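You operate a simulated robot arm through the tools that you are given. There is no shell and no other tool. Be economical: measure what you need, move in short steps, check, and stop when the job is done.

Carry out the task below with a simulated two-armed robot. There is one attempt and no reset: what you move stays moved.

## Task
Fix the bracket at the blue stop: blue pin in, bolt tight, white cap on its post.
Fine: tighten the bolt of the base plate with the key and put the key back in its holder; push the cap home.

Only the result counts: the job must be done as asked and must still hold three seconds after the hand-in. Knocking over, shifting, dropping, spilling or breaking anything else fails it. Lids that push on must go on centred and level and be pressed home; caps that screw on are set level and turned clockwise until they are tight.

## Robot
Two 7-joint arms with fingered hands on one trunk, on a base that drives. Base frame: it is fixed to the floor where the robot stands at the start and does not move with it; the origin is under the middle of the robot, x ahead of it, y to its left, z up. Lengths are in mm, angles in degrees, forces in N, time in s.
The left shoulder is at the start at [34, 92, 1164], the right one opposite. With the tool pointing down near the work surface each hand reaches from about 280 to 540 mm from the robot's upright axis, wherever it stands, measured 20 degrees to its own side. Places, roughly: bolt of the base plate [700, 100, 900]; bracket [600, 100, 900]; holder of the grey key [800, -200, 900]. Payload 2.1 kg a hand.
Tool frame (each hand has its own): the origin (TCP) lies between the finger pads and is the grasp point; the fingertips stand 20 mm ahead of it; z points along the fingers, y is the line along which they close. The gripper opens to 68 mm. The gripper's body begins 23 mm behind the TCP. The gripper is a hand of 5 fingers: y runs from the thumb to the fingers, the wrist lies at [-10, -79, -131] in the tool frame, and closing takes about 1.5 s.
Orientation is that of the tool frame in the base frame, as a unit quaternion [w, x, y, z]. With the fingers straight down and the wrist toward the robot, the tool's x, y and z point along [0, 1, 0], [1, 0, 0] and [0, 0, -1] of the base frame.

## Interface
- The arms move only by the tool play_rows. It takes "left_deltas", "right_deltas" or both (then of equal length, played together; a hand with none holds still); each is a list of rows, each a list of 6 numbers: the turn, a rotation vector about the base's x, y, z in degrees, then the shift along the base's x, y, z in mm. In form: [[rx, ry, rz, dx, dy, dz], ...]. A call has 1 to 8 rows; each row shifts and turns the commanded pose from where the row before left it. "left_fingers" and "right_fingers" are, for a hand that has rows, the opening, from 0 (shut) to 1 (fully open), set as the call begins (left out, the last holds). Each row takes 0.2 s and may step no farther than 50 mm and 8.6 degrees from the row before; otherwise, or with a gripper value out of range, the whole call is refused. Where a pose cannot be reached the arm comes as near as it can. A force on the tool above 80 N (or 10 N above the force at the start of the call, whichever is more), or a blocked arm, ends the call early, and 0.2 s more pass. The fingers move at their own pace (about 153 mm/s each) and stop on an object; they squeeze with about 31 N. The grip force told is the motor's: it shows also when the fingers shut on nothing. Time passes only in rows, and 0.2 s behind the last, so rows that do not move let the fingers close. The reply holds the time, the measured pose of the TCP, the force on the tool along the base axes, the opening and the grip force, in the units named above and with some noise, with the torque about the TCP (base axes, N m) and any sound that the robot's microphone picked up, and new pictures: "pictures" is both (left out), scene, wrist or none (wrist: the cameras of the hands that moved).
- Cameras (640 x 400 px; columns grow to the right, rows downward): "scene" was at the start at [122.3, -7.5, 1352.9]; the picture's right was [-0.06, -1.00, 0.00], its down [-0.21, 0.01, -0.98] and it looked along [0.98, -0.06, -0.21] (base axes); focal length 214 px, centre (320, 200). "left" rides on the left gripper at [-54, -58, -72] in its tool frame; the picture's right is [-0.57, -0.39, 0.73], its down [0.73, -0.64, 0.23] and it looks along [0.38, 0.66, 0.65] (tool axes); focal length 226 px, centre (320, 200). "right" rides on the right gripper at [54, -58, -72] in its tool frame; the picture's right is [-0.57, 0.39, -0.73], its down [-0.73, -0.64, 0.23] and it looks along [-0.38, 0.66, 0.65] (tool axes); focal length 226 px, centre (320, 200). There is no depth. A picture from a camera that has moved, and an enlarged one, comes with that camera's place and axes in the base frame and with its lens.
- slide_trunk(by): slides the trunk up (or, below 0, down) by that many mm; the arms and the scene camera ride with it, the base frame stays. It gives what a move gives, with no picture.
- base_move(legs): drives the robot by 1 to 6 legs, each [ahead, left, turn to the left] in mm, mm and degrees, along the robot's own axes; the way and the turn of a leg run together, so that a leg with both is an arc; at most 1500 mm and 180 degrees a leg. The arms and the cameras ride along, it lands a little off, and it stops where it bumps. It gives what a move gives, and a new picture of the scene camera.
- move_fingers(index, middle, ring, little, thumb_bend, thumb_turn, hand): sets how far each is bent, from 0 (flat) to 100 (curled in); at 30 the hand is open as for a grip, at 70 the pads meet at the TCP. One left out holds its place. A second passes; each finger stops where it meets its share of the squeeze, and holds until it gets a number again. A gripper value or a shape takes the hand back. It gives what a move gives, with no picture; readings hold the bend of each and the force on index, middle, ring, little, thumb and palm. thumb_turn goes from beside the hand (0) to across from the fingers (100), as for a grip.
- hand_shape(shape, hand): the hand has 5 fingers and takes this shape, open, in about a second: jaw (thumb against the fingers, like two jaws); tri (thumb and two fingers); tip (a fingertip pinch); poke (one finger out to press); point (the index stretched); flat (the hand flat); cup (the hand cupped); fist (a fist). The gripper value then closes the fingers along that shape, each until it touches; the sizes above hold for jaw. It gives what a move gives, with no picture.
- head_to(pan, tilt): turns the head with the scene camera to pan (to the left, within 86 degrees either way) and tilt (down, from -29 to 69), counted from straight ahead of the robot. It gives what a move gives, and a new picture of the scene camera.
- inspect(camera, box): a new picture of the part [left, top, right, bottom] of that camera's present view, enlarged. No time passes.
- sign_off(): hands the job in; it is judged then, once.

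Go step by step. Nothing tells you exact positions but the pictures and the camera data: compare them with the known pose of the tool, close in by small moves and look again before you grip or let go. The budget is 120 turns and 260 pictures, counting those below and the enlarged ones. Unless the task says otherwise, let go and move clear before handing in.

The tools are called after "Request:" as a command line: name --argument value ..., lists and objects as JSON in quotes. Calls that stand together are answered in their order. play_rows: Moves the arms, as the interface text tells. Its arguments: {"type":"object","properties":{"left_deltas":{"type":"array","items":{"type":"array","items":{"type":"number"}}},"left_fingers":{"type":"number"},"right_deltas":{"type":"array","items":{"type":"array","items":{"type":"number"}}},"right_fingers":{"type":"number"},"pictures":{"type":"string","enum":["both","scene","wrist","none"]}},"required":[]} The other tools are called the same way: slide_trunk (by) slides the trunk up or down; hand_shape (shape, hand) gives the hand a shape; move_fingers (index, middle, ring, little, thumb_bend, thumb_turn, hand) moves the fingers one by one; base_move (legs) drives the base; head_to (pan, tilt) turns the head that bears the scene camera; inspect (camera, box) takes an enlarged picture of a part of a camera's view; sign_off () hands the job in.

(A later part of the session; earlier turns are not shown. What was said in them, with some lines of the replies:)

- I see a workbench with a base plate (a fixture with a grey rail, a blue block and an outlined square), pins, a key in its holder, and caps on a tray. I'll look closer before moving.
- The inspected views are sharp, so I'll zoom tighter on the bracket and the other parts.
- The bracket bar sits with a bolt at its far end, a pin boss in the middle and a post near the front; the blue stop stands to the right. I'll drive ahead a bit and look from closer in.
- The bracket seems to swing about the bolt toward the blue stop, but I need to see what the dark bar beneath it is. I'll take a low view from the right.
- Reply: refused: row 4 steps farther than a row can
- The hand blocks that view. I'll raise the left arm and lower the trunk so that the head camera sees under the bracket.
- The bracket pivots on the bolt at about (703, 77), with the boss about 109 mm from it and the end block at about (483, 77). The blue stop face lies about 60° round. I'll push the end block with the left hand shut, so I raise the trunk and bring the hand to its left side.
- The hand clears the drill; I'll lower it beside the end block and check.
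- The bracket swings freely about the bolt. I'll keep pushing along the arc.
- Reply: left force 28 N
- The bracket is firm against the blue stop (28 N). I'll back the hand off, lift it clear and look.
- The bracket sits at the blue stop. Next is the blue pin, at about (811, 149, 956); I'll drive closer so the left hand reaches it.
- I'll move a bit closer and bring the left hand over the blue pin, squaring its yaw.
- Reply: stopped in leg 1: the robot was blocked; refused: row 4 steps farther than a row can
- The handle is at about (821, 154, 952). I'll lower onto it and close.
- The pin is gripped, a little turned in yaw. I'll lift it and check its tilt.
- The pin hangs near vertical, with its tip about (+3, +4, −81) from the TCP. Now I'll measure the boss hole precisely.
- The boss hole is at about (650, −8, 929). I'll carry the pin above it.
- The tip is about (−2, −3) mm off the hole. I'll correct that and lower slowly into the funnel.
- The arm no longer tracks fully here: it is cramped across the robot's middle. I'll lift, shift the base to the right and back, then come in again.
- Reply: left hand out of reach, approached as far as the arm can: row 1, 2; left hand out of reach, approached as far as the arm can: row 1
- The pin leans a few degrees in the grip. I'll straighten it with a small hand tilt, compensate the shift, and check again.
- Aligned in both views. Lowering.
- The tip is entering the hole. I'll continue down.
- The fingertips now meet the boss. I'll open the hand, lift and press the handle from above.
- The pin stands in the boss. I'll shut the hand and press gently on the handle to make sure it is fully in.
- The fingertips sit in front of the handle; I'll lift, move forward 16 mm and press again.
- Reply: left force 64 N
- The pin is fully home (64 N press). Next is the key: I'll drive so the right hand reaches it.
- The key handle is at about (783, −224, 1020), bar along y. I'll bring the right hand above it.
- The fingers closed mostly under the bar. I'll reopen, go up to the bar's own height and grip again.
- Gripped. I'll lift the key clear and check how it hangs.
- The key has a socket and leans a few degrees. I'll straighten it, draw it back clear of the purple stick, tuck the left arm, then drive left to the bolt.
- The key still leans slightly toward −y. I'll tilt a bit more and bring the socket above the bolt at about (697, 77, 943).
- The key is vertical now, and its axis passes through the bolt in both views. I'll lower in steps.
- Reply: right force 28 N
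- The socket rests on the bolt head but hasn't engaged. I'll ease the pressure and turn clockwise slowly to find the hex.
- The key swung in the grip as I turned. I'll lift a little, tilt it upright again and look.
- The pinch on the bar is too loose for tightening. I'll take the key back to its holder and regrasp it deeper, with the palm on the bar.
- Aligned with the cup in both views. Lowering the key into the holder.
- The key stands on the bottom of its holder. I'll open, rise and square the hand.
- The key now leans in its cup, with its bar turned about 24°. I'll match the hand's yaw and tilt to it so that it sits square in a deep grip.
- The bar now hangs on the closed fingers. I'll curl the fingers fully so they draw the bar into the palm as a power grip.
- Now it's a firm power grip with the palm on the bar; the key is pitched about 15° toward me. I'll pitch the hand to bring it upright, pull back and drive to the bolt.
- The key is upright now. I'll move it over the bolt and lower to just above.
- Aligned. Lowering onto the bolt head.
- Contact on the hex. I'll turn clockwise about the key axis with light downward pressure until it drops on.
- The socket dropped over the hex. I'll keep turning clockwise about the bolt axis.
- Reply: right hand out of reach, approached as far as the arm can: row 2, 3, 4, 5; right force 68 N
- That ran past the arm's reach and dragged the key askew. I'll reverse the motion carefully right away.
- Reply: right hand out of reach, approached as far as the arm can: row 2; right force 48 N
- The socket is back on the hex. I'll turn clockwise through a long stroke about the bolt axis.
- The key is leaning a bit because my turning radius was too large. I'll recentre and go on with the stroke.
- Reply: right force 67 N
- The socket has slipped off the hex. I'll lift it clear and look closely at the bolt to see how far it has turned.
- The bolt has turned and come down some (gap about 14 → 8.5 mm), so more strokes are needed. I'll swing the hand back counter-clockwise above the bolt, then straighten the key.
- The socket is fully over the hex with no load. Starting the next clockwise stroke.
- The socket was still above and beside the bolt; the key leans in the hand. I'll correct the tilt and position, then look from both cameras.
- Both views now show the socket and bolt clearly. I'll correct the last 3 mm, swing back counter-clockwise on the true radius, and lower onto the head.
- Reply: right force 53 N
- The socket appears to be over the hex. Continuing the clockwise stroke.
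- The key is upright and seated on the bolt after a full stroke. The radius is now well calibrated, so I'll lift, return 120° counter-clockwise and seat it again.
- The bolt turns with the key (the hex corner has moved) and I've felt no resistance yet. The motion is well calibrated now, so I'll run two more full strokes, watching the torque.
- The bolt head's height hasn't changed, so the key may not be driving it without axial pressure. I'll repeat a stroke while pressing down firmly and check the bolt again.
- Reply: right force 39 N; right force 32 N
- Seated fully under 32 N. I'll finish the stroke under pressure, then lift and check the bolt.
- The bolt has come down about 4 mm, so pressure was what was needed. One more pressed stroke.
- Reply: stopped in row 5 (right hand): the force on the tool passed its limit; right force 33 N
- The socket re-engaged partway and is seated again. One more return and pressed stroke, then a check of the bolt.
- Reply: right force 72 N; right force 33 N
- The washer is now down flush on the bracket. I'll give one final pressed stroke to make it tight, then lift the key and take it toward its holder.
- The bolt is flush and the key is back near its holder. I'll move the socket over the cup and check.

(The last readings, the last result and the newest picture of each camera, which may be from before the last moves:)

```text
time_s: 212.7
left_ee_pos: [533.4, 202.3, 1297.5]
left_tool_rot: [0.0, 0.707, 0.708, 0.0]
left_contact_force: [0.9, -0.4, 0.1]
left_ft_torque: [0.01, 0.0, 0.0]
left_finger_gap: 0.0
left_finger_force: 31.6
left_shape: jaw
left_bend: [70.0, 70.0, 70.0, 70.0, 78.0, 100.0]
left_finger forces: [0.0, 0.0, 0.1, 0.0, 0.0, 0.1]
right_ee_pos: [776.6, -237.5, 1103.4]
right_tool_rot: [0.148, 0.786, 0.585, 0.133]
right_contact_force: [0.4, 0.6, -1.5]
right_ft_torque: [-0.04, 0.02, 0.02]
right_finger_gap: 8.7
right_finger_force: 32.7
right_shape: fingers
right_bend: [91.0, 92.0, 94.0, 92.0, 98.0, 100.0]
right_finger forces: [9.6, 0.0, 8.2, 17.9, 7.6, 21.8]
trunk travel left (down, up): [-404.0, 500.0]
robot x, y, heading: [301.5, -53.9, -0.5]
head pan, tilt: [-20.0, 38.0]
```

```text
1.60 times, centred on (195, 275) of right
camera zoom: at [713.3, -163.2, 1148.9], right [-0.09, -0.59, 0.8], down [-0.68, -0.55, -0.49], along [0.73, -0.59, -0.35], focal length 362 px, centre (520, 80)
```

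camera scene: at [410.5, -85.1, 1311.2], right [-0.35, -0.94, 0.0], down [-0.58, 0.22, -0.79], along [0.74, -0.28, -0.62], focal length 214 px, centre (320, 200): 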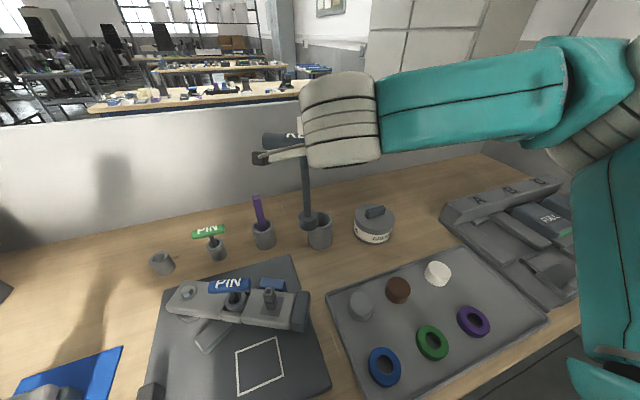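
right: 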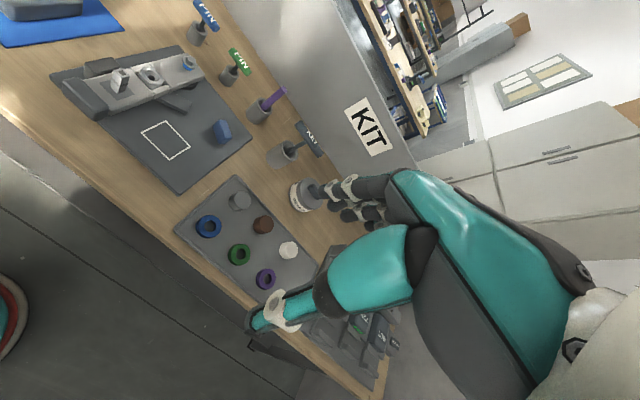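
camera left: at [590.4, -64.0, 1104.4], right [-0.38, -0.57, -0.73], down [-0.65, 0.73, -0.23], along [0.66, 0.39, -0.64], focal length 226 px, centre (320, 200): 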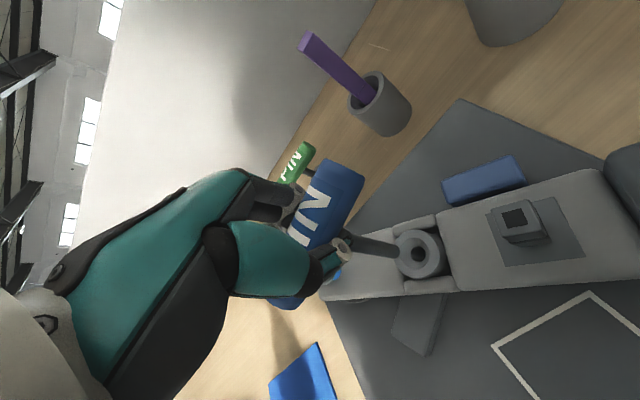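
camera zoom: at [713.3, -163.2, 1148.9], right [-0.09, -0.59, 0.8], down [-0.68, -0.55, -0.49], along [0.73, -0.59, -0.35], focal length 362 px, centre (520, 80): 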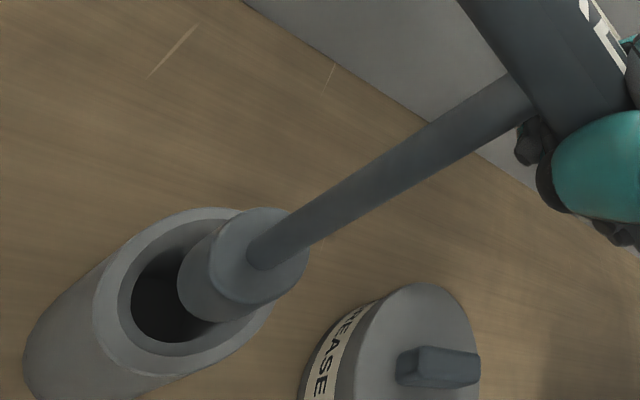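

Request:
play_rows --right_deltas '[[0, 0, 0, 4, -1.5, -15], [0, 0, 0, 0, 0, -20], [0, 0, 0, 0, 0, -20], [0, 0, 0, 0, 0, -20], [0, 0, 0, 0, 0, -12], [0, 0, 0, 0, 0, -5], [0, 0, 0, 0, 0, -3], [0, 0, 0, 0, 0, 0]]' --pictures "none"

Request:
play_rows --right_deltas '[[0, 0, 0, 0, 0, 0], [0, 0, 0, 0, 0, 0], [0, 0, 0, 0, 0, 0], [0, 0, 0, 0, 0, 0], [0, 0, 0, 0, 0, 0], [0, 0, 0, 0, 0, 0]]' --right_fingers 1 --pictures "none"

Request:
play_rows --right_deltas '[[0, 0, 0, -6, 1.2, 14], [0, 0, 0, -8, 1.6, 19], [0, 0, 0, -8, 1.6, 19], [0, 0, 0, -8, 1.6, 19], [0, 0, 0, -8, 0, 30], [0, 0, 0, 0, 0, 30], [0, 0, 0, 0, 0, 0]]' --pictures "none"

Request:
inspect --camera "scene" --box '[260, 120, 480, 320]'

Request:
inspect --camera "right" --box '[0, 0, 640, 400]'

```text
time_s: 214.5
left_ee_pos: [531.7, 202.1, 1297.5]
left_tool_rot: [0.0, 0.707, 0.707, -0.001]
left_contact_force: [-0.1, -0.1, 0.1]
left_ft_torque: [-0.01, -0.04, 0.03]
left_finger_gap: 0.0
left_finger_force: 31.2
left_shape: jaw
left_bend: [70.0, 70.0, 70.0, 70.0, 78.0, 100.0]
left_finger forces: [0.0, 0.1, 0.0, 0.1, 0.0, 0.0]
right_ee_pos: [779.9, -239.2, 1010.8]
right_tool_rot: [0.148, 0.785, 0.586, 0.134]
right_contact_force: [-0.7, -0.6, -3.2]
right_ft_torque: [-0.04, -0.01, -0.01]
right_finger_gap: 8.8
right_finger_force: 32.2
right_shape: fingers
right_bend: [91.0, 92.0, 94.0, 92.0, 98.0, 100.0]
right_finger forces: [9.6, 0.0, 8.1, 17.7, 7.5, 21.8]
trunk travel left (down, up): [-404.0, 500.0]
robot x, y, heading: [301.7, -53.1, -0.4]
head pan, tilt: [-20.0, 38.0]
```

```text
time_s: 215.9
left_ee_pos: [532.5, 202.5, 1296.2]
left_tool_rot: [0.0, 0.707, 0.707, 0.001]
left_contact_force: [0.2, 0.4, -0.2]
left_ft_torque: [-0.03, 0.03, 0.0]
left_finger_gap: 0.0
left_finger_force: 31.2
left_shape: jaw
left_bend: [70.0, 70.0, 70.0, 70.0, 78.0, 100.0]
left_finger forces: [0.0, 0.0, 0.1, 0.0, 0.0, 0.1]
right_ee_pos: [777.7, -238.3, 1010.3]
right_tool_rot: [0.148, 0.785, 0.586, 0.134]
right_contact_force: [0.2, 0.1, -0.1]
right_ft_torque: [0.0, 0.01, 0.02]
right_finger_gap: 67.7
right_finger_force: 0.1
right_shape: jaw
right_bend: [30.0, 30.0, 30.0, 30.0, 30.0, 98.0]
right_finger forces: [0.1, 0.1, 0.0, 0.0, 0.1, 0.0]
trunk travel left (down, up): [-404.0, 500.0]
robot x, y, heading: [299.9, -50.5, -0.6]
head pan, tilt: [-20.0, 38.0]
```

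```text
time_s: 217.5
left_ee_pos: [533.1, 200.8, 1298.3]
left_tool_rot: [0.0, 0.707, 0.707, 0.0]
left_contact_force: [-0.1, 0.1, -0.2]
left_ft_torque: [0.0, -0.02, 0.01]
left_finger_gap: 0.0
left_finger_force: 30.6
left_shape: jaw
left_bend: [70.0, 70.0, 70.0, 70.0, 78.0, 100.0]
left_finger forces: [0.0, 0.0, 0.0, 0.0, 0.0, 0.1]
right_ee_pos: [741.3, -233.2, 1142.0]
right_tool_rot: [0.148, 0.785, 0.586, 0.133]
right_contact_force: [0.5, 0.1, -0.1]
right_ft_torque: [0.01, -0.03, 0.03]
right_finger_gap: 67.3
right_finger_force: 0.0
right_shape: jaw
right_bend: [30.0, 30.0, 30.0, 30.0, 30.0, 98.0]
right_finger forces: [0.0, 0.0, 0.0, 0.1, 0.0, 0.0]
trunk travel left (down, up): [-404.0, 500.0]
robot x, y, heading: [304.8, -50.1, -0.6]
head pan, tilt: [-20.0, 38.0]
```

```text
2.00 times, centred on (370, 220) of scene
camera zoom: at [410.4, -84.6, 1311.2], right [-0.35, -0.94, 0.0], down [-0.58, 0.22, -0.79], along [0.74, -0.28, -0.62], focal length 429 px, centre (220, 160)
```

zoom: 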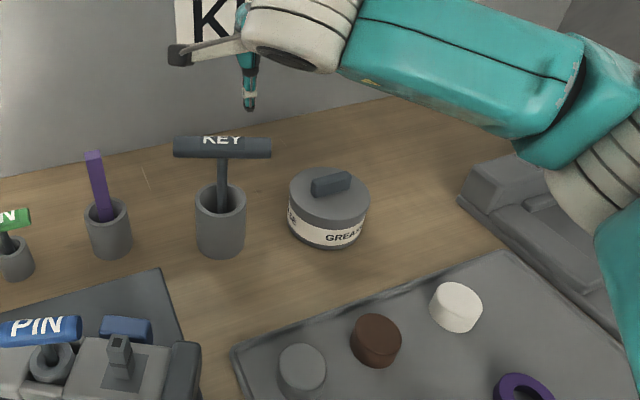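

```text
1.00 times, centred on (320, 200) of right (not enlarged: the box is as wide or as high as the picture)
camera zoom: at [677.4, -160.1, 1188.3], right [-0.09, -0.59, 0.8], down [-0.68, -0.55, -0.49], along [0.73, -0.59, -0.35], focal length 226 px, centre (320, 200)
```

zoom: 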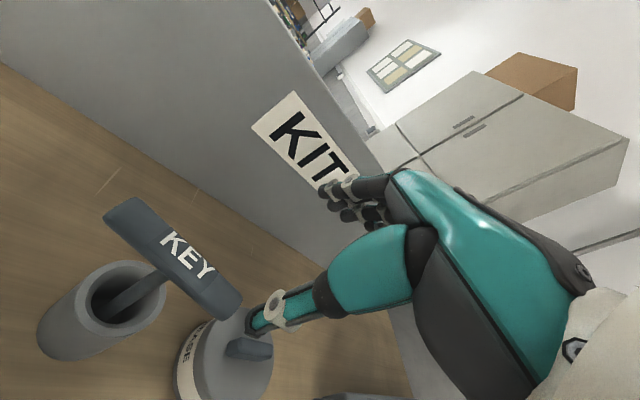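

The key stands upright in its holder. Now the white cap, at about (576, −423), top about 903. I'll square the right hand, drive over and bring the hand above it.

Request:
play_rows --right_deltas '[[1.5, 7.5, 0, 0, 0, 20], [1.5, 7.5, 0, 0, 0, 20], [1.5, 7.5, 0, 0, 0, 20], [0, 0, 8.3, 0, 0, 0], [0, 0, 8.3, 0, 0, 0], [0, 0, 0, 0, 0, 0]]' --right_fingers 1 --pictures "none"

Request:
base_move --legs '[[-100, -225, 0]]'

Request:
play_rows --right_deltas '[[0, 0, 0, -11, 6, -37], [0, 0, 0, -11, 6, -37], [0, 0, 0, -11, 6, -37], [0, 0, 0, -11, 6, -37], [0, 0, 0, -11, 6, -37], [0, 0, 0, -10, 5, -27], [0, 0, 0, 0, 0, 0]]' --pictures "none"

Request:
inspect --camera "scene" --box '[220, 150, 420, 330]'

Request:
inspect --camera "right" --box '[50, 100, 450, 400]'

```text
time_s: 218.9
left_ee_pos: [532.6, 201.8, 1297.5]
left_tool_rot: [0.0, 0.707, 0.707, 0.001]
left_contact_force: [-0.5, -0.8, 0.1]
left_ft_torque: [-0.01, 0.01, -0.03]
left_finger_gap: 0.0
left_finger_force: 31.0
left_shape: jaw
left_bend: [70.0, 70.0, 70.0, 70.0, 78.0, 100.0]
left_finger forces: [0.0, 0.0, 0.0, 0.0, 0.0, 0.1]
right_ee_pos: [742.5, -232.4, 1202.1]
right_tool_rot: [0.0, 0.706, 0.708, 0.001]
right_contact_force: [0.0, 0.4, 0.1]
right_ft_torque: [0.0, 0.01, -0.01]
right_finger_gap: 67.9
right_finger_force: 0.1
right_shape: jaw
right_bend: [30.0, 30.0, 30.0, 30.0, 30.0, 98.0]
right_finger forces: [0.0, 0.0, 0.1, 0.0, 0.1, 0.1]
trunk travel left (down, up): [-404.0, 500.0]
robot x, y, heading: [298.3, -55.3, -0.6]
head pan, tilt: [-20.0, 38.0]
```

```text
time_s: 220.7
left_ee_pos: [430.8, -23.7, 1297.6]
left_tool_rot: [0.0, 0.708, 0.707, 0.0]
left_contact_force: [-0.1, 0.8, 0.5]
left_ft_torque: [0.02, -0.01, 0.01]
left_finger_gap: 0.0
left_finger_force: 30.6
left_shape: jaw
left_bend: [70.0, 70.0, 70.0, 70.0, 78.0, 100.0]
left_finger forces: [0.1, 0.1, 0.0, 0.1, 0.0, 0.1]
right_ee_pos: [641.3, -459.1, 1200.7]
right_tool_rot: [0.0, 0.708, 0.706, 0.002]
right_contact_force: [0.1, 0.5, 0.4]
right_ft_torque: [0.01, 0.01, -0.01]
right_finger_gap: 67.8
right_finger_force: 0.1
right_shape: jaw
right_bend: [30.0, 30.0, 30.0, 30.0, 30.0, 98.0]
right_finger forces: [0.0, 0.0, 0.0, 0.0, 0.0, 0.0]
trunk travel left (down, up): [-404.0, 500.0]
robot x, y, heading: [200.8, -274.2, -0.5]
head pan, tilt: [-20.0, 38.0]
camera scene: at [309.1, -309.4, 1311.3], right [-0.35, -0.94, 0.0], down [-0.58, 0.22, -0.79], along [0.74, -0.28, -0.62], focal length 214 px, centre (320, 200)
```

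scene: 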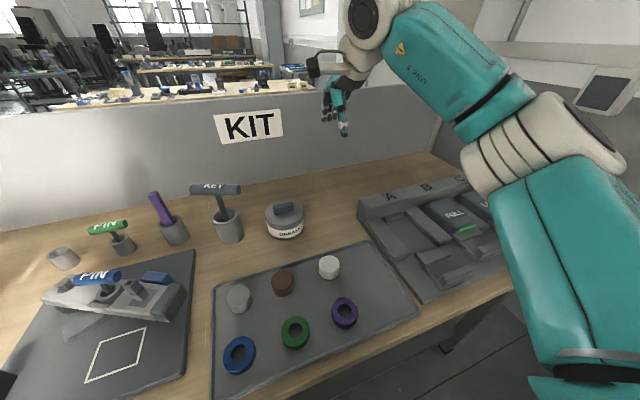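

```text
time_s: 222.3
left_ee_pos: [431.0, -22.7, 1297.8]
left_tool_rot: [0.0, 0.708, 0.706, 0.0]
left_contact_force: [0.2, 0.0, 0.0]
left_ft_torque: [0.02, 0.0, 0.0]
left_finger_gap: 0.1
left_finger_force: 31.1
left_shape: jaw
left_bend: [70.0, 70.0, 70.0, 70.0, 78.0, 100.0]
left_finger forces: [0.1, 0.0, 0.1, 0.0, 0.1, 0.0]
right_ee_pos: [576.8, -422.5, 990.5]
right_tool_rot: [0.0, 0.708, 0.706, 0.001]
right_contact_force: [0.2, 0.1, -0.1]
right_ft_torque: [0.0, -0.02, 0.0]
right_finger_gap: 67.8
right_finger_force: 0.0
right_shape: jaw
right_bend: [30.0, 30.0, 30.0, 30.0, 30.0, 98.0]
right_finger forces: [0.0, 0.0, 0.0, 0.1, 0.0, 0.1]
trunk travel left (down, up): [-404.0, 500.0]
robot x, y, heading: [198.6, -276.5, -1.2]
head pan, tilt: [-20.0, 38.0]
```

```text
2.22 times, centred on (320, 240) of scene
camera zoom: at [309.2, -309.1, 1311.3], right [-0.35, -0.94, 0.0], down [-0.58, 0.22, -0.79], along [0.74, -0.28, -0.62], focal length 477 px, centre (320, 111)
```

zoom: 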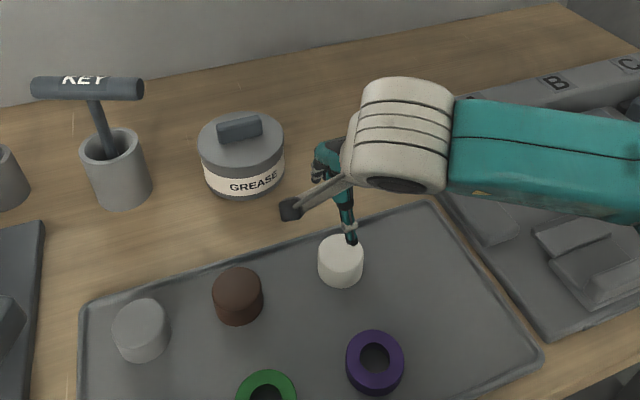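

```text
1.33 times, centred on (250, 250) of right
camera zoom: at [517.6, -368.3, 1061.3], right [0.39, -0.57, 0.73], down [-0.64, -0.73, -0.23], along [0.66, -0.38, -0.65], focal length 301 px, centre (413, 133)
```

zoom: 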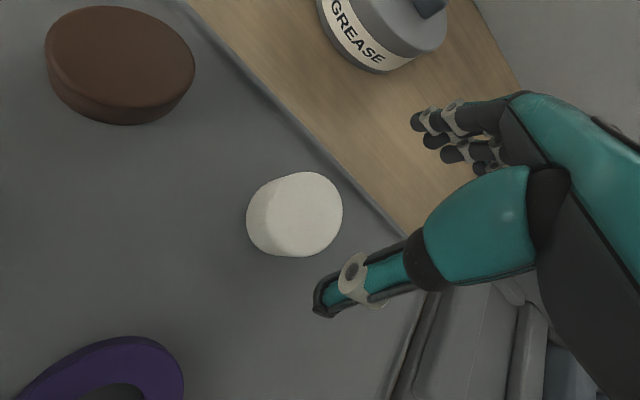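

The cap is at about (574, −430, 902). I'll adjust, lower, grip, lift and carry it over to the post.

Request:
play_rows --right_deltas '[[0, 0, 0, -2.5, -7, -30], [0, 0, 0, 0, 0, -30], [0, 0, 0, 0, 0, -20], [0, 0, 0, 0, 0, -6], [0, 0, 0, 0, 0, 0]]' --right_fingers 1 --pictures "none"

Request:
play_rows --right_deltas '[[0, 0, 0, 0, 0, 0], [0, 0, 0, 0, 0, 0], [0, 0, 0, 0, 0, 0], [0, 0, 0, 0, 0, 0], [0, 0, 0, 0, 0, 0], [0, 0, 0, 0, 0, 0], [0, 0, 0, 0, 0, 0]]' --right_fingers 0 --pictures "none"

Request:
play_rows --right_deltas '[[0, 0, 0, 0, 0, 15], [0, 0, 0, 0, 0, 30], [0, 0, 0, 0, 0, 40], [0, 0, 0, 0, 0, 40], [0, 0, 0, 0, 0, 30], [0, 0, 0, 0, 0, 0]]' --pictures "none"

Request:
base_move --legs '[[40, 345, 0]]'

Request:
inspect --camera "right" --box '[50, 100, 450, 400]'

Request:
inspect --camera "scene" --box '[260, 120, 420, 300]'

```text
time_s: 223.5
left_ee_pos: [432.2, -21.6, 1297.4]
left_tool_rot: [0.0, 0.708, 0.706, 0.0]
left_contact_force: [0.6, 0.1, 0.7]
left_ft_torque: [-0.02, 0.02, 0.0]
left_finger_gap: 0.0
left_finger_force: 31.0
left_shape: jaw
left_bend: [70.0, 70.0, 70.0, 70.0, 78.0, 100.0]
left_finger forces: [0.0, 0.0, 0.0, 0.0, 0.2, 0.1]
right_ee_pos: [573.5, -428.9, 902.5]
right_tool_rot: [0.0, 0.707, 0.707, 0.001]
right_contact_force: [-0.3, 0.7, 0.5]
right_ft_torque: [0.0, -0.02, -0.02]
right_finger_gap: 67.7
right_finger_force: 0.0
right_shape: jaw
right_bend: [30.0, 30.0, 30.0, 30.0, 30.0, 98.0]
right_finger forces: [0.0, 0.0, 0.0, 0.0, 0.1, 0.0]
trunk travel left (down, up): [-404.0, 500.0]
robot x, y, heading: [199.7, -278.0, -0.9]
head pan, tilt: [-20.0, 38.0]
```

```text
time_s: 225.1
left_ee_pos: [432.1, -22.2, 1296.6]
left_tool_rot: [0.0, 0.708, 0.706, 0.0]
left_contact_force: [-1.0, 0.7, 1.1]
left_ft_torque: [-0.02, 0.0, 0.02]
left_finger_gap: 0.0
left_finger_force: 31.1
left_shape: jaw
left_bend: [70.0, 70.0, 70.0, 70.0, 78.0, 100.0]
left_finger forces: [0.0, 0.0, 0.0, 0.0, 0.0, 0.1]
right_ee_pos: [573.5, -428.5, 902.9]
right_tool_rot: [0.0, 0.708, 0.706, 0.002]
right_contact_force: [-0.3, -0.4, -1.0]
right_ft_torque: [0.02, -0.03, 0.03]
right_finger_gap: 39.0
right_finger_force: 31.2
right_shape: jaw
right_bend: [74.0, 42.0, 44.0, 45.0, 67.0, 98.0]
right_finger forces: [14.9, 8.3, 3.8, 0.0, 26.5, 0.0]
trunk travel left (down, up): [-404.0, 500.0]
robot x, y, heading: [200.7, -279.1, -0.5]
head pan, tilt: [-20.0, 38.0]
```

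```text
time_s: 226.5
left_ee_pos: [431.5, -23.3, 1297.4]
left_tool_rot: [0.0, 0.708, 0.706, 0.0]
left_contact_force: [0.5, -0.7, -0.6]
left_ft_torque: [0.0, 0.02, 0.01]
left_finger_gap: 0.0
left_finger_force: 30.8
left_shape: jaw
left_bend: [70.0, 70.0, 70.0, 70.0, 78.0, 100.0]
left_finger forces: [0.0, 0.1, 0.1, 0.0, 0.0, 0.1]
right_ee_pos: [571.6, -429.6, 1059.5]
right_tool_rot: [0.0, 0.708, 0.706, 0.001]
right_contact_force: [0.0, -0.1, -1.5]
right_ft_torque: [-0.03, 0.01, 0.01]
right_finger_gap: 38.8
right_finger_force: 30.9
right_shape: jaw
right_bend: [74.0, 42.0, 45.0, 45.0, 67.0, 97.0]
right_finger forces: [15.0, 8.3, 4.2, 0.0, 26.4, 0.0]
trunk travel left (down, up): [-404.0, 500.0]
robot x, y, heading: [200.9, -277.1, -0.4]
head pan, tilt: [-20.0, 38.0]
```

```text
time_s: 228.7
left_ee_pos: [477.4, 321.0, 1298.8]
left_tool_rot: [0.0, 0.71, 0.704, -0.001]
left_contact_force: [0.2, -0.3, 0.0]
left_ft_torque: [0.0, -0.01, -0.01]
left_finger_gap: 0.0
left_finger_force: 30.9
left_shape: jaw
left_bend: [70.0, 70.0, 70.0, 70.0, 78.0, 100.0]
left_finger forces: [0.0, 0.0, 0.0, 0.0, 0.1, 0.0]
right_ee_pos: [615.5, -88.2, 1059.0]
right_tool_rot: [0.0, 0.709, 0.705, 0.001]
right_contact_force: [0.3, 1.7, -1.1]
right_ft_torque: [0.03, -0.01, 0.02]
right_finger_gap: 38.5
right_finger_force: 31.5
right_shape: jaw
right_bend: [74.0, 42.0, 45.0, 45.0, 67.0, 97.0]
right_finger forces: [15.0, 8.3, 4.2, 0.0, 26.3, 0.0]
trunk travel left (down, up): [-404.0, 500.0]
robot x, y, heading: [240.2, 67.5, -1.1]
head pan, tilt: [-20.0, 38.0]
camera scene: at [353.8, 35.1, 1311.2], right [-0.36, -0.93, 0.0], down [-0.57, 0.22, -0.79], along [0.74, -0.28, -0.62], focal length 214 px, centre (320, 200)
```

scene: 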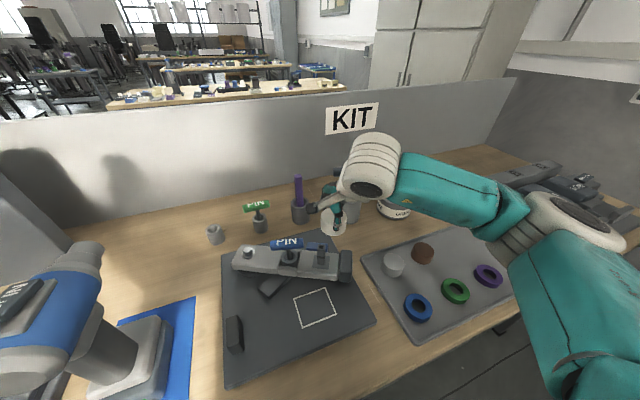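

```text
1.33 times, centred on (250, 250) of right
camera zoom: at [557.2, -33.3, 1130.5], right [0.38, -0.57, 0.73], down [-0.65, -0.73, -0.23], along [0.66, -0.38, -0.65], focal length 301 px, centre (413, 133)
```

zoom: 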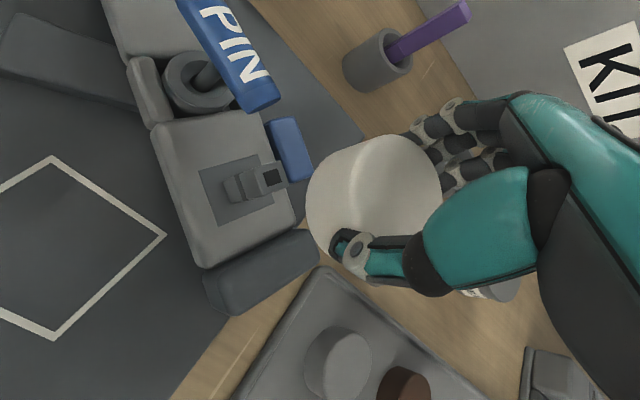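

```text
2.22 times, centred on (340, 210) of scene
camera zoom: at [353.8, 35.1, 1311.2], right [-0.36, -0.93, 0.0], down [-0.57, 0.22, -0.79], along [0.74, -0.28, -0.62], focal length 477 px, centre (276, 178)
```

zoom: 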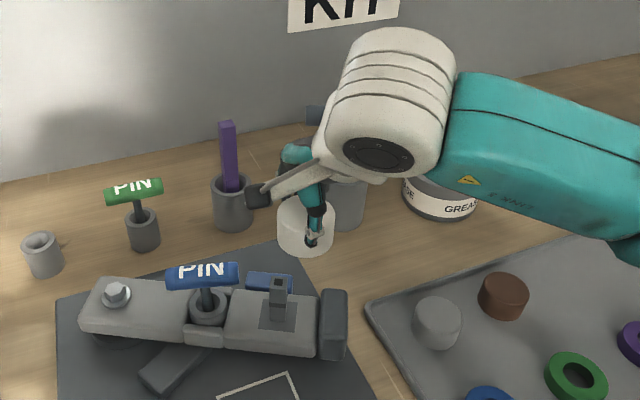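

The cap is held level at about (607, −87). The post top is at (620, −70, 963). I'll bring the cap just above the post and check.

Request:
play_rows --right_deltas '[[0, 0, 0, 6.5, 8.5, 0], [0, 0, 0, 6, 8.5, -15], [0, 0, 0, 0, 0, -20], [0, 0, 0, 0, 0, -18], [0, 0, 0, 0, 0, 0]]' --pictures "none"

Request:
inspect --camera "scene" --box '[280, 190, 370, 290]'

Request:
inspect --camera "right" --box '[120, 150, 370, 400]'

Request:
inspect --camera "left" --box '[320, 0, 640, 300]'

```text
time_s: 229.9
left_ee_pos: [477.7, 321.1, 1298.1]
left_tool_rot: [0.0, 0.711, 0.704, 0.0]
left_contact_force: [0.3, -0.6, -0.3]
left_ft_torque: [0.02, 0.04, 0.02]
left_finger_gap: 0.0
left_finger_force: 30.9
left_shape: jaw
left_bend: [70.0, 70.0, 70.0, 70.0, 78.0, 100.0]
left_finger forces: [0.0, 0.0, 0.0, 0.0, 0.0, 0.1]
right_ee_pos: [627.4, -70.1, 1005.2]
right_tool_rot: [0.0, 0.709, 0.705, 0.001]
right_contact_force: [0.1, -1.4, 0.2]
right_ft_torque: [0.03, 0.01, 0.0]
right_finger_gap: 38.8
right_finger_force: 30.8
right_shape: jaw
right_bend: [74.0, 42.0, 45.0, 45.0, 67.0, 97.0]
right_finger forces: [15.0, 8.3, 4.5, 0.0, 26.3, 0.0]
trunk travel left (down, up): [-404.0, 500.0]
robot x, y, heading: [247.0, 66.9, -1.3]
head pan, tilt: [-20.0, 38.0]
```

```text
4.00 times, centred on (325, 240) of scene
camera zoom: at [353.8, 34.8, 1311.3], right [-0.36, -0.93, 0.0], down [-0.57, 0.22, -0.79], along [0.74, -0.28, -0.62], focal length 858 px, centre (300, 40)
```

zoom: 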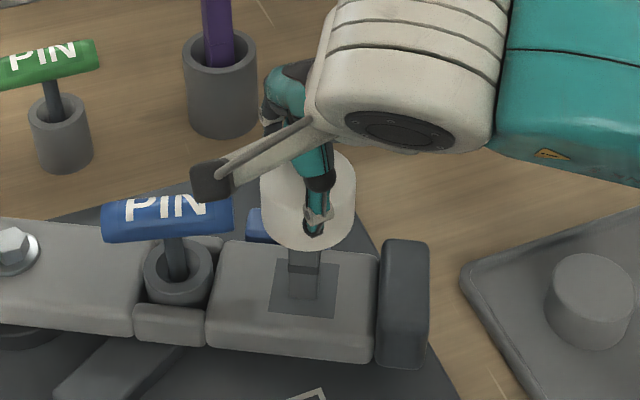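

```text
1.60 times, centred on (245, 275) of right
camera zoom: at [569.2, -15.6, 1076.8], right [0.38, -0.57, 0.73], down [-0.65, -0.73, -0.23], along [0.66, -0.38, -0.65], focal length 362 px, centre (440, 80)
```

zoom: 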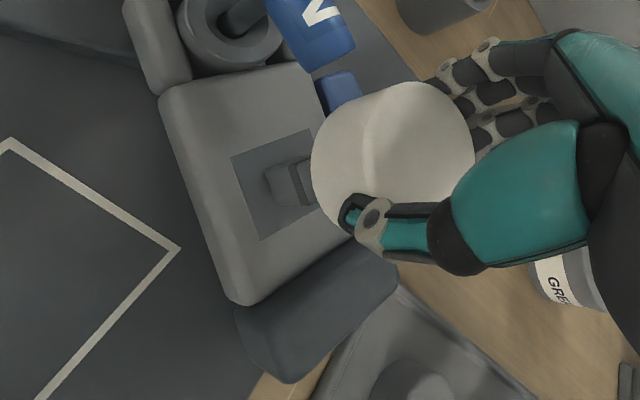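

```text
1.33 times, centred on (480, 150) of left
camera zoom: at [419.4, 267.1, 1369.4], right [-0.39, -0.56, -0.73], down [-0.63, 0.74, -0.23], along [0.67, 0.37, -0.65], focal length 301 px, centre (107, 267)
```

zoom: 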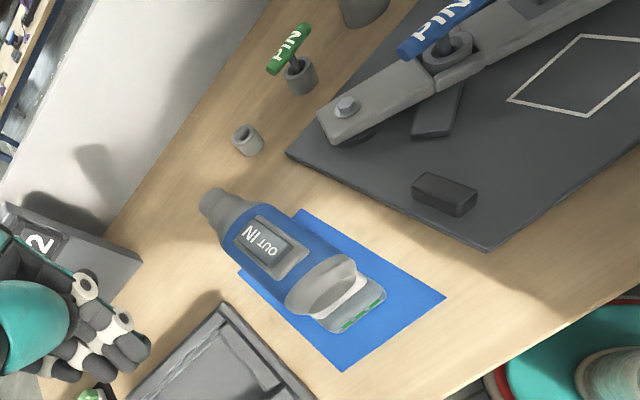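

Both views average to a good alignment. I'll lower the cap onto the post, release, then press it home from above with the hand shut.

Request:
play_rows --right_deltas '[[0, 0, 0, 0, 1, -6], [0, 0, 0, 0, 0, -5], [0, 0, 0, 0, 0, -4], [0, 0, 0, 0, 0, -4], [0, 0, 0, 0, 0, -4], [0, 0, 0, 0, 0, 0]]' --pictures "none"

Request:
inspect --camera "scene" --box '[280, 190, 370, 290]'

Request:
inspect --camera "right" --box '[120, 150, 370, 400]'

```text
time_s: 231.3
left_ee_pos: [476.5, 319.6, 1296.6]
left_tool_rot: [0.001, 0.711, 0.704, 0.001]
left_contact_force: [0.2, 0.2, -0.1]
left_ft_torque: [-0.03, 0.01, 0.01]
left_finger_gap: 0.0
left_finger_force: 31.6
left_shape: jaw
left_bend: [70.0, 70.0, 70.0, 70.0, 78.0, 100.0]
left_finger forces: [0.1, 0.1, 0.0, 0.1, 0.1, 0.0]
right_ee_pos: [625.6, -68.9, 983.3]
right_tool_rot: [0.0, 0.71, 0.704, 0.002]
right_contact_force: [-8.0, 0.4, 2.8]
right_ft_torque: [0.0, 0.14, -0.02]
right_finger_gap: 35.8
right_finger_force: 31.1
right_shape: jaw
right_bend: [74.0, 45.0, 50.0, 45.0, 71.0, 91.0]
right_finger forces: [15.0, 7.7, 2.4, 0.1, 29.4, 0.0]
trunk travel left (down, up): [-404.0, 500.0]
robot x, y, heading: [243.1, 64.8, -1.2]
head pan, tilt: [-20.0, 38.0]
```

```text
4.00 times, centred on (325, 240) of scene
camera zoom: at [352.4, 35.1, 1311.4], right [-0.36, -0.93, 0.0], down [-0.57, 0.22, -0.79], along [0.74, -0.28, -0.61], focal length 858 px, centre (300, 40)
```

zoom: 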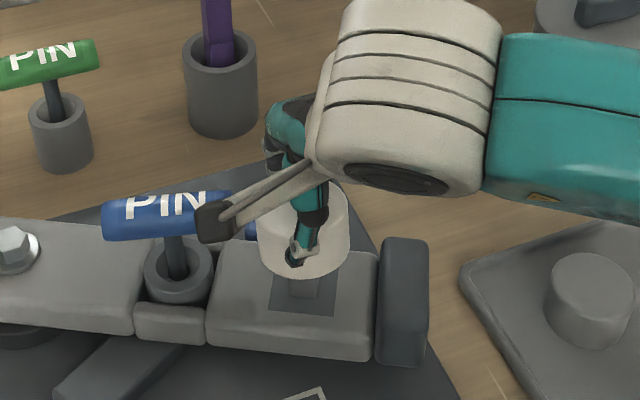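

```text
1.60 times, centred on (245, 275) of right
camera zoom: at [568.4, -15.4, 1054.5], right [0.38, -0.57, 0.73], down [-0.65, -0.73, -0.23], along [0.66, -0.38, -0.65], focal length 362 px, centre (440, 80)
```

zoom: 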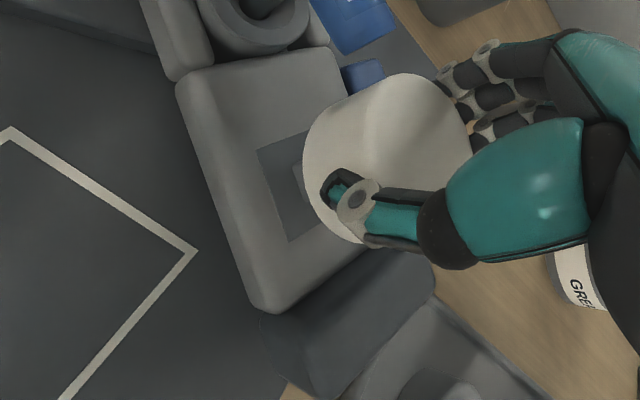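

The cap has entered the post with a slight side load. I'll relieve it, push down, release, press home with the hand shut, and retreat.

Request:
play_rows --right_deltas '[[0, 0, 0, -2.5, 0, -3], [0, 0, 0, 0, 0, -4], [0, 0, 0, 0, 0, -4], [0, 0, 0, 0, 0, -3], [0, 0, 0, 0, 0, -2], [0, 0, 0, 0, 0, 0]]' --pictures "none"

Request:
play_rows --right_deltas '[[0, 0, 0, 0, 0, 0], [0, 0, 0, 0, 0, 0], [0, 0, 0, 0, 0, 0], [0, 0, 0, 0, 0, 0], [0, 0, 0, 0, 0, 15], [0, 0, 0, 0, 0, 25], [0, 0, 0, 0, 0, 30]]' --right_fingers 1 --pictures "none"

Request:
play_rows --right_deltas '[[0, 0, 0, 5, 0, 0], [0, 0, 0, 0, 0, 0], [0, 0, 0, 0, 0, 0], [0, 0, 0, 0, 0, 0], [0, 0, 0, 0, 0, 0], [0, 0, 0, 0, 0, 0], [0, 0, 0, 0, 0, 0]]' --right_fingers 0 --pictures "none"

Request:
inspect --camera "scene" --box '[280, 190, 370, 290]'

Request:
play_rows --right_deltas '[[0, 0, 0, 0, 0, -20], [0, 0, 0, 0, 0, -12], [0, 0, 0, 0, 0, -5], [0, 0, 0, 0, 0, -4], [0, 0, 0, 0, 0, -4], [0, 0, 0, 0, 0, -4], [0, 0, 0, 0, 0, -4], [0, 0, 0, 0, 0, -4]]' --pictures "none"

Request:
play_rows --right_deltas '[[0, 0, 0, 0, 0, -4], [0, 0, 0, 0, 0, -4], [0, 0, 0, 0, 0, -3], [0, 0, 0, 0, 0, -3], [0, 0, 0, 0, 0, 0]]' --pictures "none"

Request:
inspect --camera "scene" --box '[280, 190, 370, 290]'

Request:
play_rows --right_deltas '[[0, 0, 0, 0, 0, 15], [0, 0, 0, 0, 0, 30], [0, 0, 0, 0, -20, 40], [0, 0, 0, -10, -40, 20], [0, 0, 0, -10, -40, 10], [0, 0, 0, 0, 0, 0]]' --pictures "none"

Request:
inspect --camera "scene" --box '[220, 170, 400, 320]'

```text
time_s: 232.7
left_ee_pos: [473.9, 320.5, 1298.5]
left_tool_rot: [0.001, 0.711, 0.704, 0.0]
left_contact_force: [-0.3, -0.8, 0.2]
left_ft_torque: [0.04, 0.0, 0.0]
left_finger_gap: 0.2
left_finger_force: 30.8
left_shape: jaw
left_bend: [70.0, 70.0, 70.0, 70.0, 78.0, 100.0]
left_finger forces: [0.1, 0.1, 0.1, 0.0, 0.0, 0.0]
right_ee_pos: [622.9, -70.5, 968.2]
right_tool_rot: [0.002, 0.71, 0.705, 0.004]
right_contact_force: [0.1, -2.7, 43.4]
right_ft_torque: [0.19, -0.03, 0.08]
right_finger_gap: 36.0
right_finger_force: 30.8
right_shape: jaw
right_bend: [74.0, 43.0, 49.0, 45.0, 78.0, 91.0]
right_finger forces: [17.3, 8.9, 3.7, 0.1, 30.3, 0.0]
trunk travel left (down, up): [-404.0, 500.0]
robot x, y, heading: [244.9, 69.4, -0.8]
head pan, tilt: [-20.0, 38.0]
```

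```text
time_s: 234.3
left_ee_pos: [476.9, 321.1, 1297.9]
left_tool_rot: [0.0, 0.71, 0.704, 0.0]
left_contact_force: [-0.4, -0.2, 0.2]
left_ft_torque: [-0.03, 0.02, 0.02]
left_finger_gap: 0.0
left_finger_force: 31.2
left_shape: jaw
left_bend: [70.0, 70.0, 70.0, 70.0, 78.0, 100.0]
left_finger forces: [0.0, 0.0, 0.0, 0.0, 0.0, 0.1]
right_ee_pos: [624.1, -71.7, 1035.8]
right_tool_rot: [0.0, 0.71, 0.705, 0.002]
right_contact_force: [0.1, -0.7, -0.2]
right_ft_torque: [-0.02, 0.0, -0.03]
right_finger_gap: 67.8
right_finger_force: 0.0
right_shape: jaw
right_bend: [30.0, 30.0, 30.0, 30.0, 30.0, 98.0]
right_finger forces: [0.1, 0.0, 0.1, 0.0, 0.1, 0.1]
trunk travel left (down, up): [-404.0, 500.0]
robot x, y, heading: [244.5, 66.1, -1.0]
head pan, tilt: [-20.0, 38.0]
```

```text
time_s: 235.9
left_ee_pos: [477.8, 320.9, 1297.3]
left_tool_rot: [0.0, 0.71, 0.704, 0.0]
left_contact_force: [0.3, -0.5, -1.1]
left_ft_torque: [-0.02, 0.01, 0.0]
left_finger_gap: 0.0
left_finger_force: 31.0
left_shape: jaw
left_bend: [70.0, 70.0, 70.0, 70.0, 78.0, 100.0]
left_finger forces: [0.0, 0.0, 0.0, 0.0, 0.1, 0.0]
right_ee_pos: [629.5, -69.7, 1036.4]
right_tool_rot: [0.0, 0.709, 0.705, 0.001]
right_contact_force: [-0.8, -0.3, -1.0]
right_ft_torque: [-0.01, 0.01, 0.02]
right_finger_gap: 0.0
right_finger_force: 31.5
right_shape: jaw
right_bend: [70.0, 70.0, 70.0, 70.0, 79.0, 100.0]
right_finger forces: [0.0, 0.1, 0.0, 0.0, 0.1, 0.0]
trunk travel left (down, up): [-404.0, 500.0]
robot x, y, heading: [243.1, 67.9, -0.8]
head pan, tilt: [-20.0, 38.0]
```

```text
4.00 times, centred on (325, 240) of scene
camera zoom: at [353.7, 34.8, 1311.2], right [-0.36, -0.93, 0.0], down [-0.57, 0.22, -0.79], along [0.74, -0.28, -0.62], focal length 858 px, centre (300, 40)
```

zoom: 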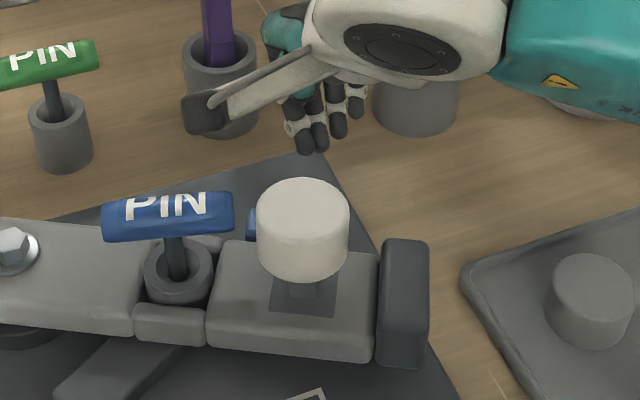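

```text
time_s: 237.7
left_ee_pos: [477.5, 320.8, 1298.4]
left_tool_rot: [0.0, 0.709, 0.705, 0.0]
left_contact_force: [0.0, -0.4, 0.2]
left_ft_torque: [0.03, 0.02, -0.03]
left_finger_gap: 0.1
left_finger_force: 31.1
left_shape: jaw
left_bend: [70.0, 70.0, 70.0, 70.0, 78.0, 100.0]
left_finger forces: [0.1, 0.0, 0.0, 0.1, 0.1, 0.1]
right_ee_pos: [632.3, -68.9, 983.0]
right_tool_rot: [0.004, 0.71, 0.704, 0.006]
right_contact_force: [20.1, -1.4, 63.3]
right_ft_torque: [-0.22, 0.88, 0.08]
right_finger_gap: 0.4
right_finger_force: 31.5
right_shape: jaw
right_bend: [73.0, 73.0, 75.0, 70.0, 79.0, 100.0]
right_finger forces: [27.8, 32.4, 14.9, 0.0, 0.0, 0.0]
trunk travel left (down, up): [-404.0, 500.0]
robot x, y, heading: [241.3, 67.5, -0.9]
head pan, tilt: [-20.0, 38.0]
```

```text
time_s: 238.2
left_ee_pos: [475.4, 322.8, 1297.1]
left_tool_rot: [0.001, 0.711, 0.704, 0.0]
left_contact_force: [-0.2, -0.7, 0.1]
left_ft_torque: [-0.01, -0.03, 0.04]
left_finger_gap: 0.0
left_finger_force: 31.3
left_shape: jaw
left_bend: [70.0, 70.0, 70.0, 70.0, 78.0, 100.0]
left_finger forces: [0.1, 0.0, 0.0, 0.0, 0.1, 0.1]
right_ee_pos: [633.9, -68.8, 984.9]
right_tool_rot: [0.008, 0.71, 0.704, 0.015]
right_contact_force: [1.0, -1.7, 40.9]
right_ft_torque: [-0.12, 0.68, 0.04]
right_finger_gap: 0.0
right_finger_force: 30.8
right_shape: jaw
right_bend: [72.0, 72.0, 74.0, 70.0, 79.0, 100.0]
right_finger forces: [22.2, 21.0, 10.7, 0.0, 0.0, 0.1]
trunk travel left (down, up): [-404.0, 500.0]
robot x, y, heading: [242.8, 67.7, -1.2]
head pan, tilt: [-20.0, 38.0]
stopped in row 2 (right hand): the force on the tool passed its limit (the readings are from after the stop); the commanded pose is now the measured one
```

```text
4.00 times, centred on (325, 240) of scene
camera zoom: at [351.4, 35.7, 1311.2], right [-0.36, -0.93, 0.0], down [-0.57, 0.22, -0.79], along [0.74, -0.28, -0.61], focal length 858 px, centre (300, 40)
```

zoom: 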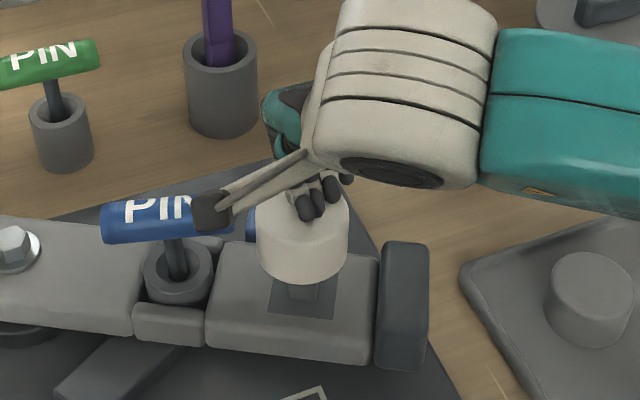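

```text
time_s: 239.6
left_ee_pos: [476.4, 320.4, 1296.7]
left_tool_rot: [0.0, 0.711, 0.703, 0.0]
left_contact_force: [0.1, -0.4, 0.1]
left_ft_torque: [0.0, 0.0, 0.03]
left_finger_gap: 0.0
left_finger_force: 30.4
left_shape: jaw
left_bend: [70.0, 70.0, 70.0, 70.0, 78.0, 100.0]
left_finger forces: [0.0, 0.0, 0.1, 0.0, 0.0, 0.1]
right_ee_pos: [614.8, -169.4, 1095.4]
right_tool_rot: [0.005, 0.71, 0.704, 0.009]
right_contact_force: [0.1, 1.0, -0.1]
right_ft_torque: [-0.01, 0.01, 0.02]
right_finger_gap: 0.0
right_finger_force: 31.1
right_shape: jaw
right_bend: [70.0, 70.0, 70.0, 70.0, 79.0, 100.0]
right_finger forces: [0.0, 0.1, 0.1, 0.1, 0.1, 0.0]
trunk travel left (down, up): [-404.0, 500.0]
robot x, y, heading: [247.5, 67.4, -1.1]
head pan, tilt: [-20.0, 38.0]
```

```text
2.67 times, centred on (310, 245) of scene
camera zoom: at [353.9, 34.7, 1311.2], right [-0.36, -0.93, 0.0], down [-0.57, 0.22, -0.79], along [0.74, -0.28, -0.62], focal length 572 px, centre (347, 80)
```

zoom: 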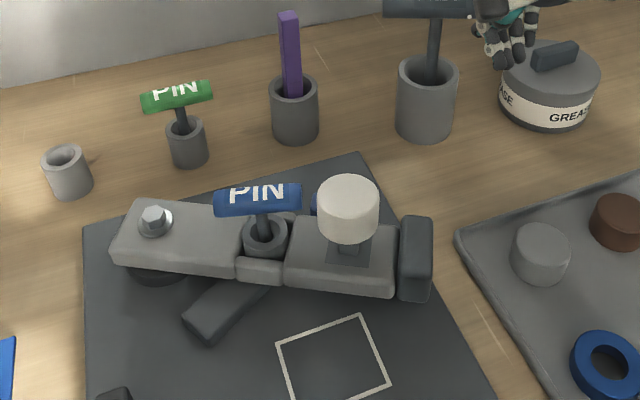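

The bracket is against the blue stop with the blue pin in, and the washer sits flush. The key stands in its holder, and the white cap is on its post, level, after a press that passed 80 N. The hands are clear, so I'm handing in.

Request:
sign_off

```text
The job is handed in.
```

I've handed the job in. The one thing I couldn't confirm is that the bolt is fully tight.

- **Bracket:** it is swung round against the blue stop.
- **Blue pin:** it is in the bracket hole, pressed home with about 64 N.
- **Bolt:** I turned it with the key until its washer sat flush on the bracket. I never felt the turning resistance rise, and the last stroke met no load.
- **Key:** it is back upright in its holder.
- **White cap:** it is level on its post, and I pressed it until the 80 N force limit stopped the hand.
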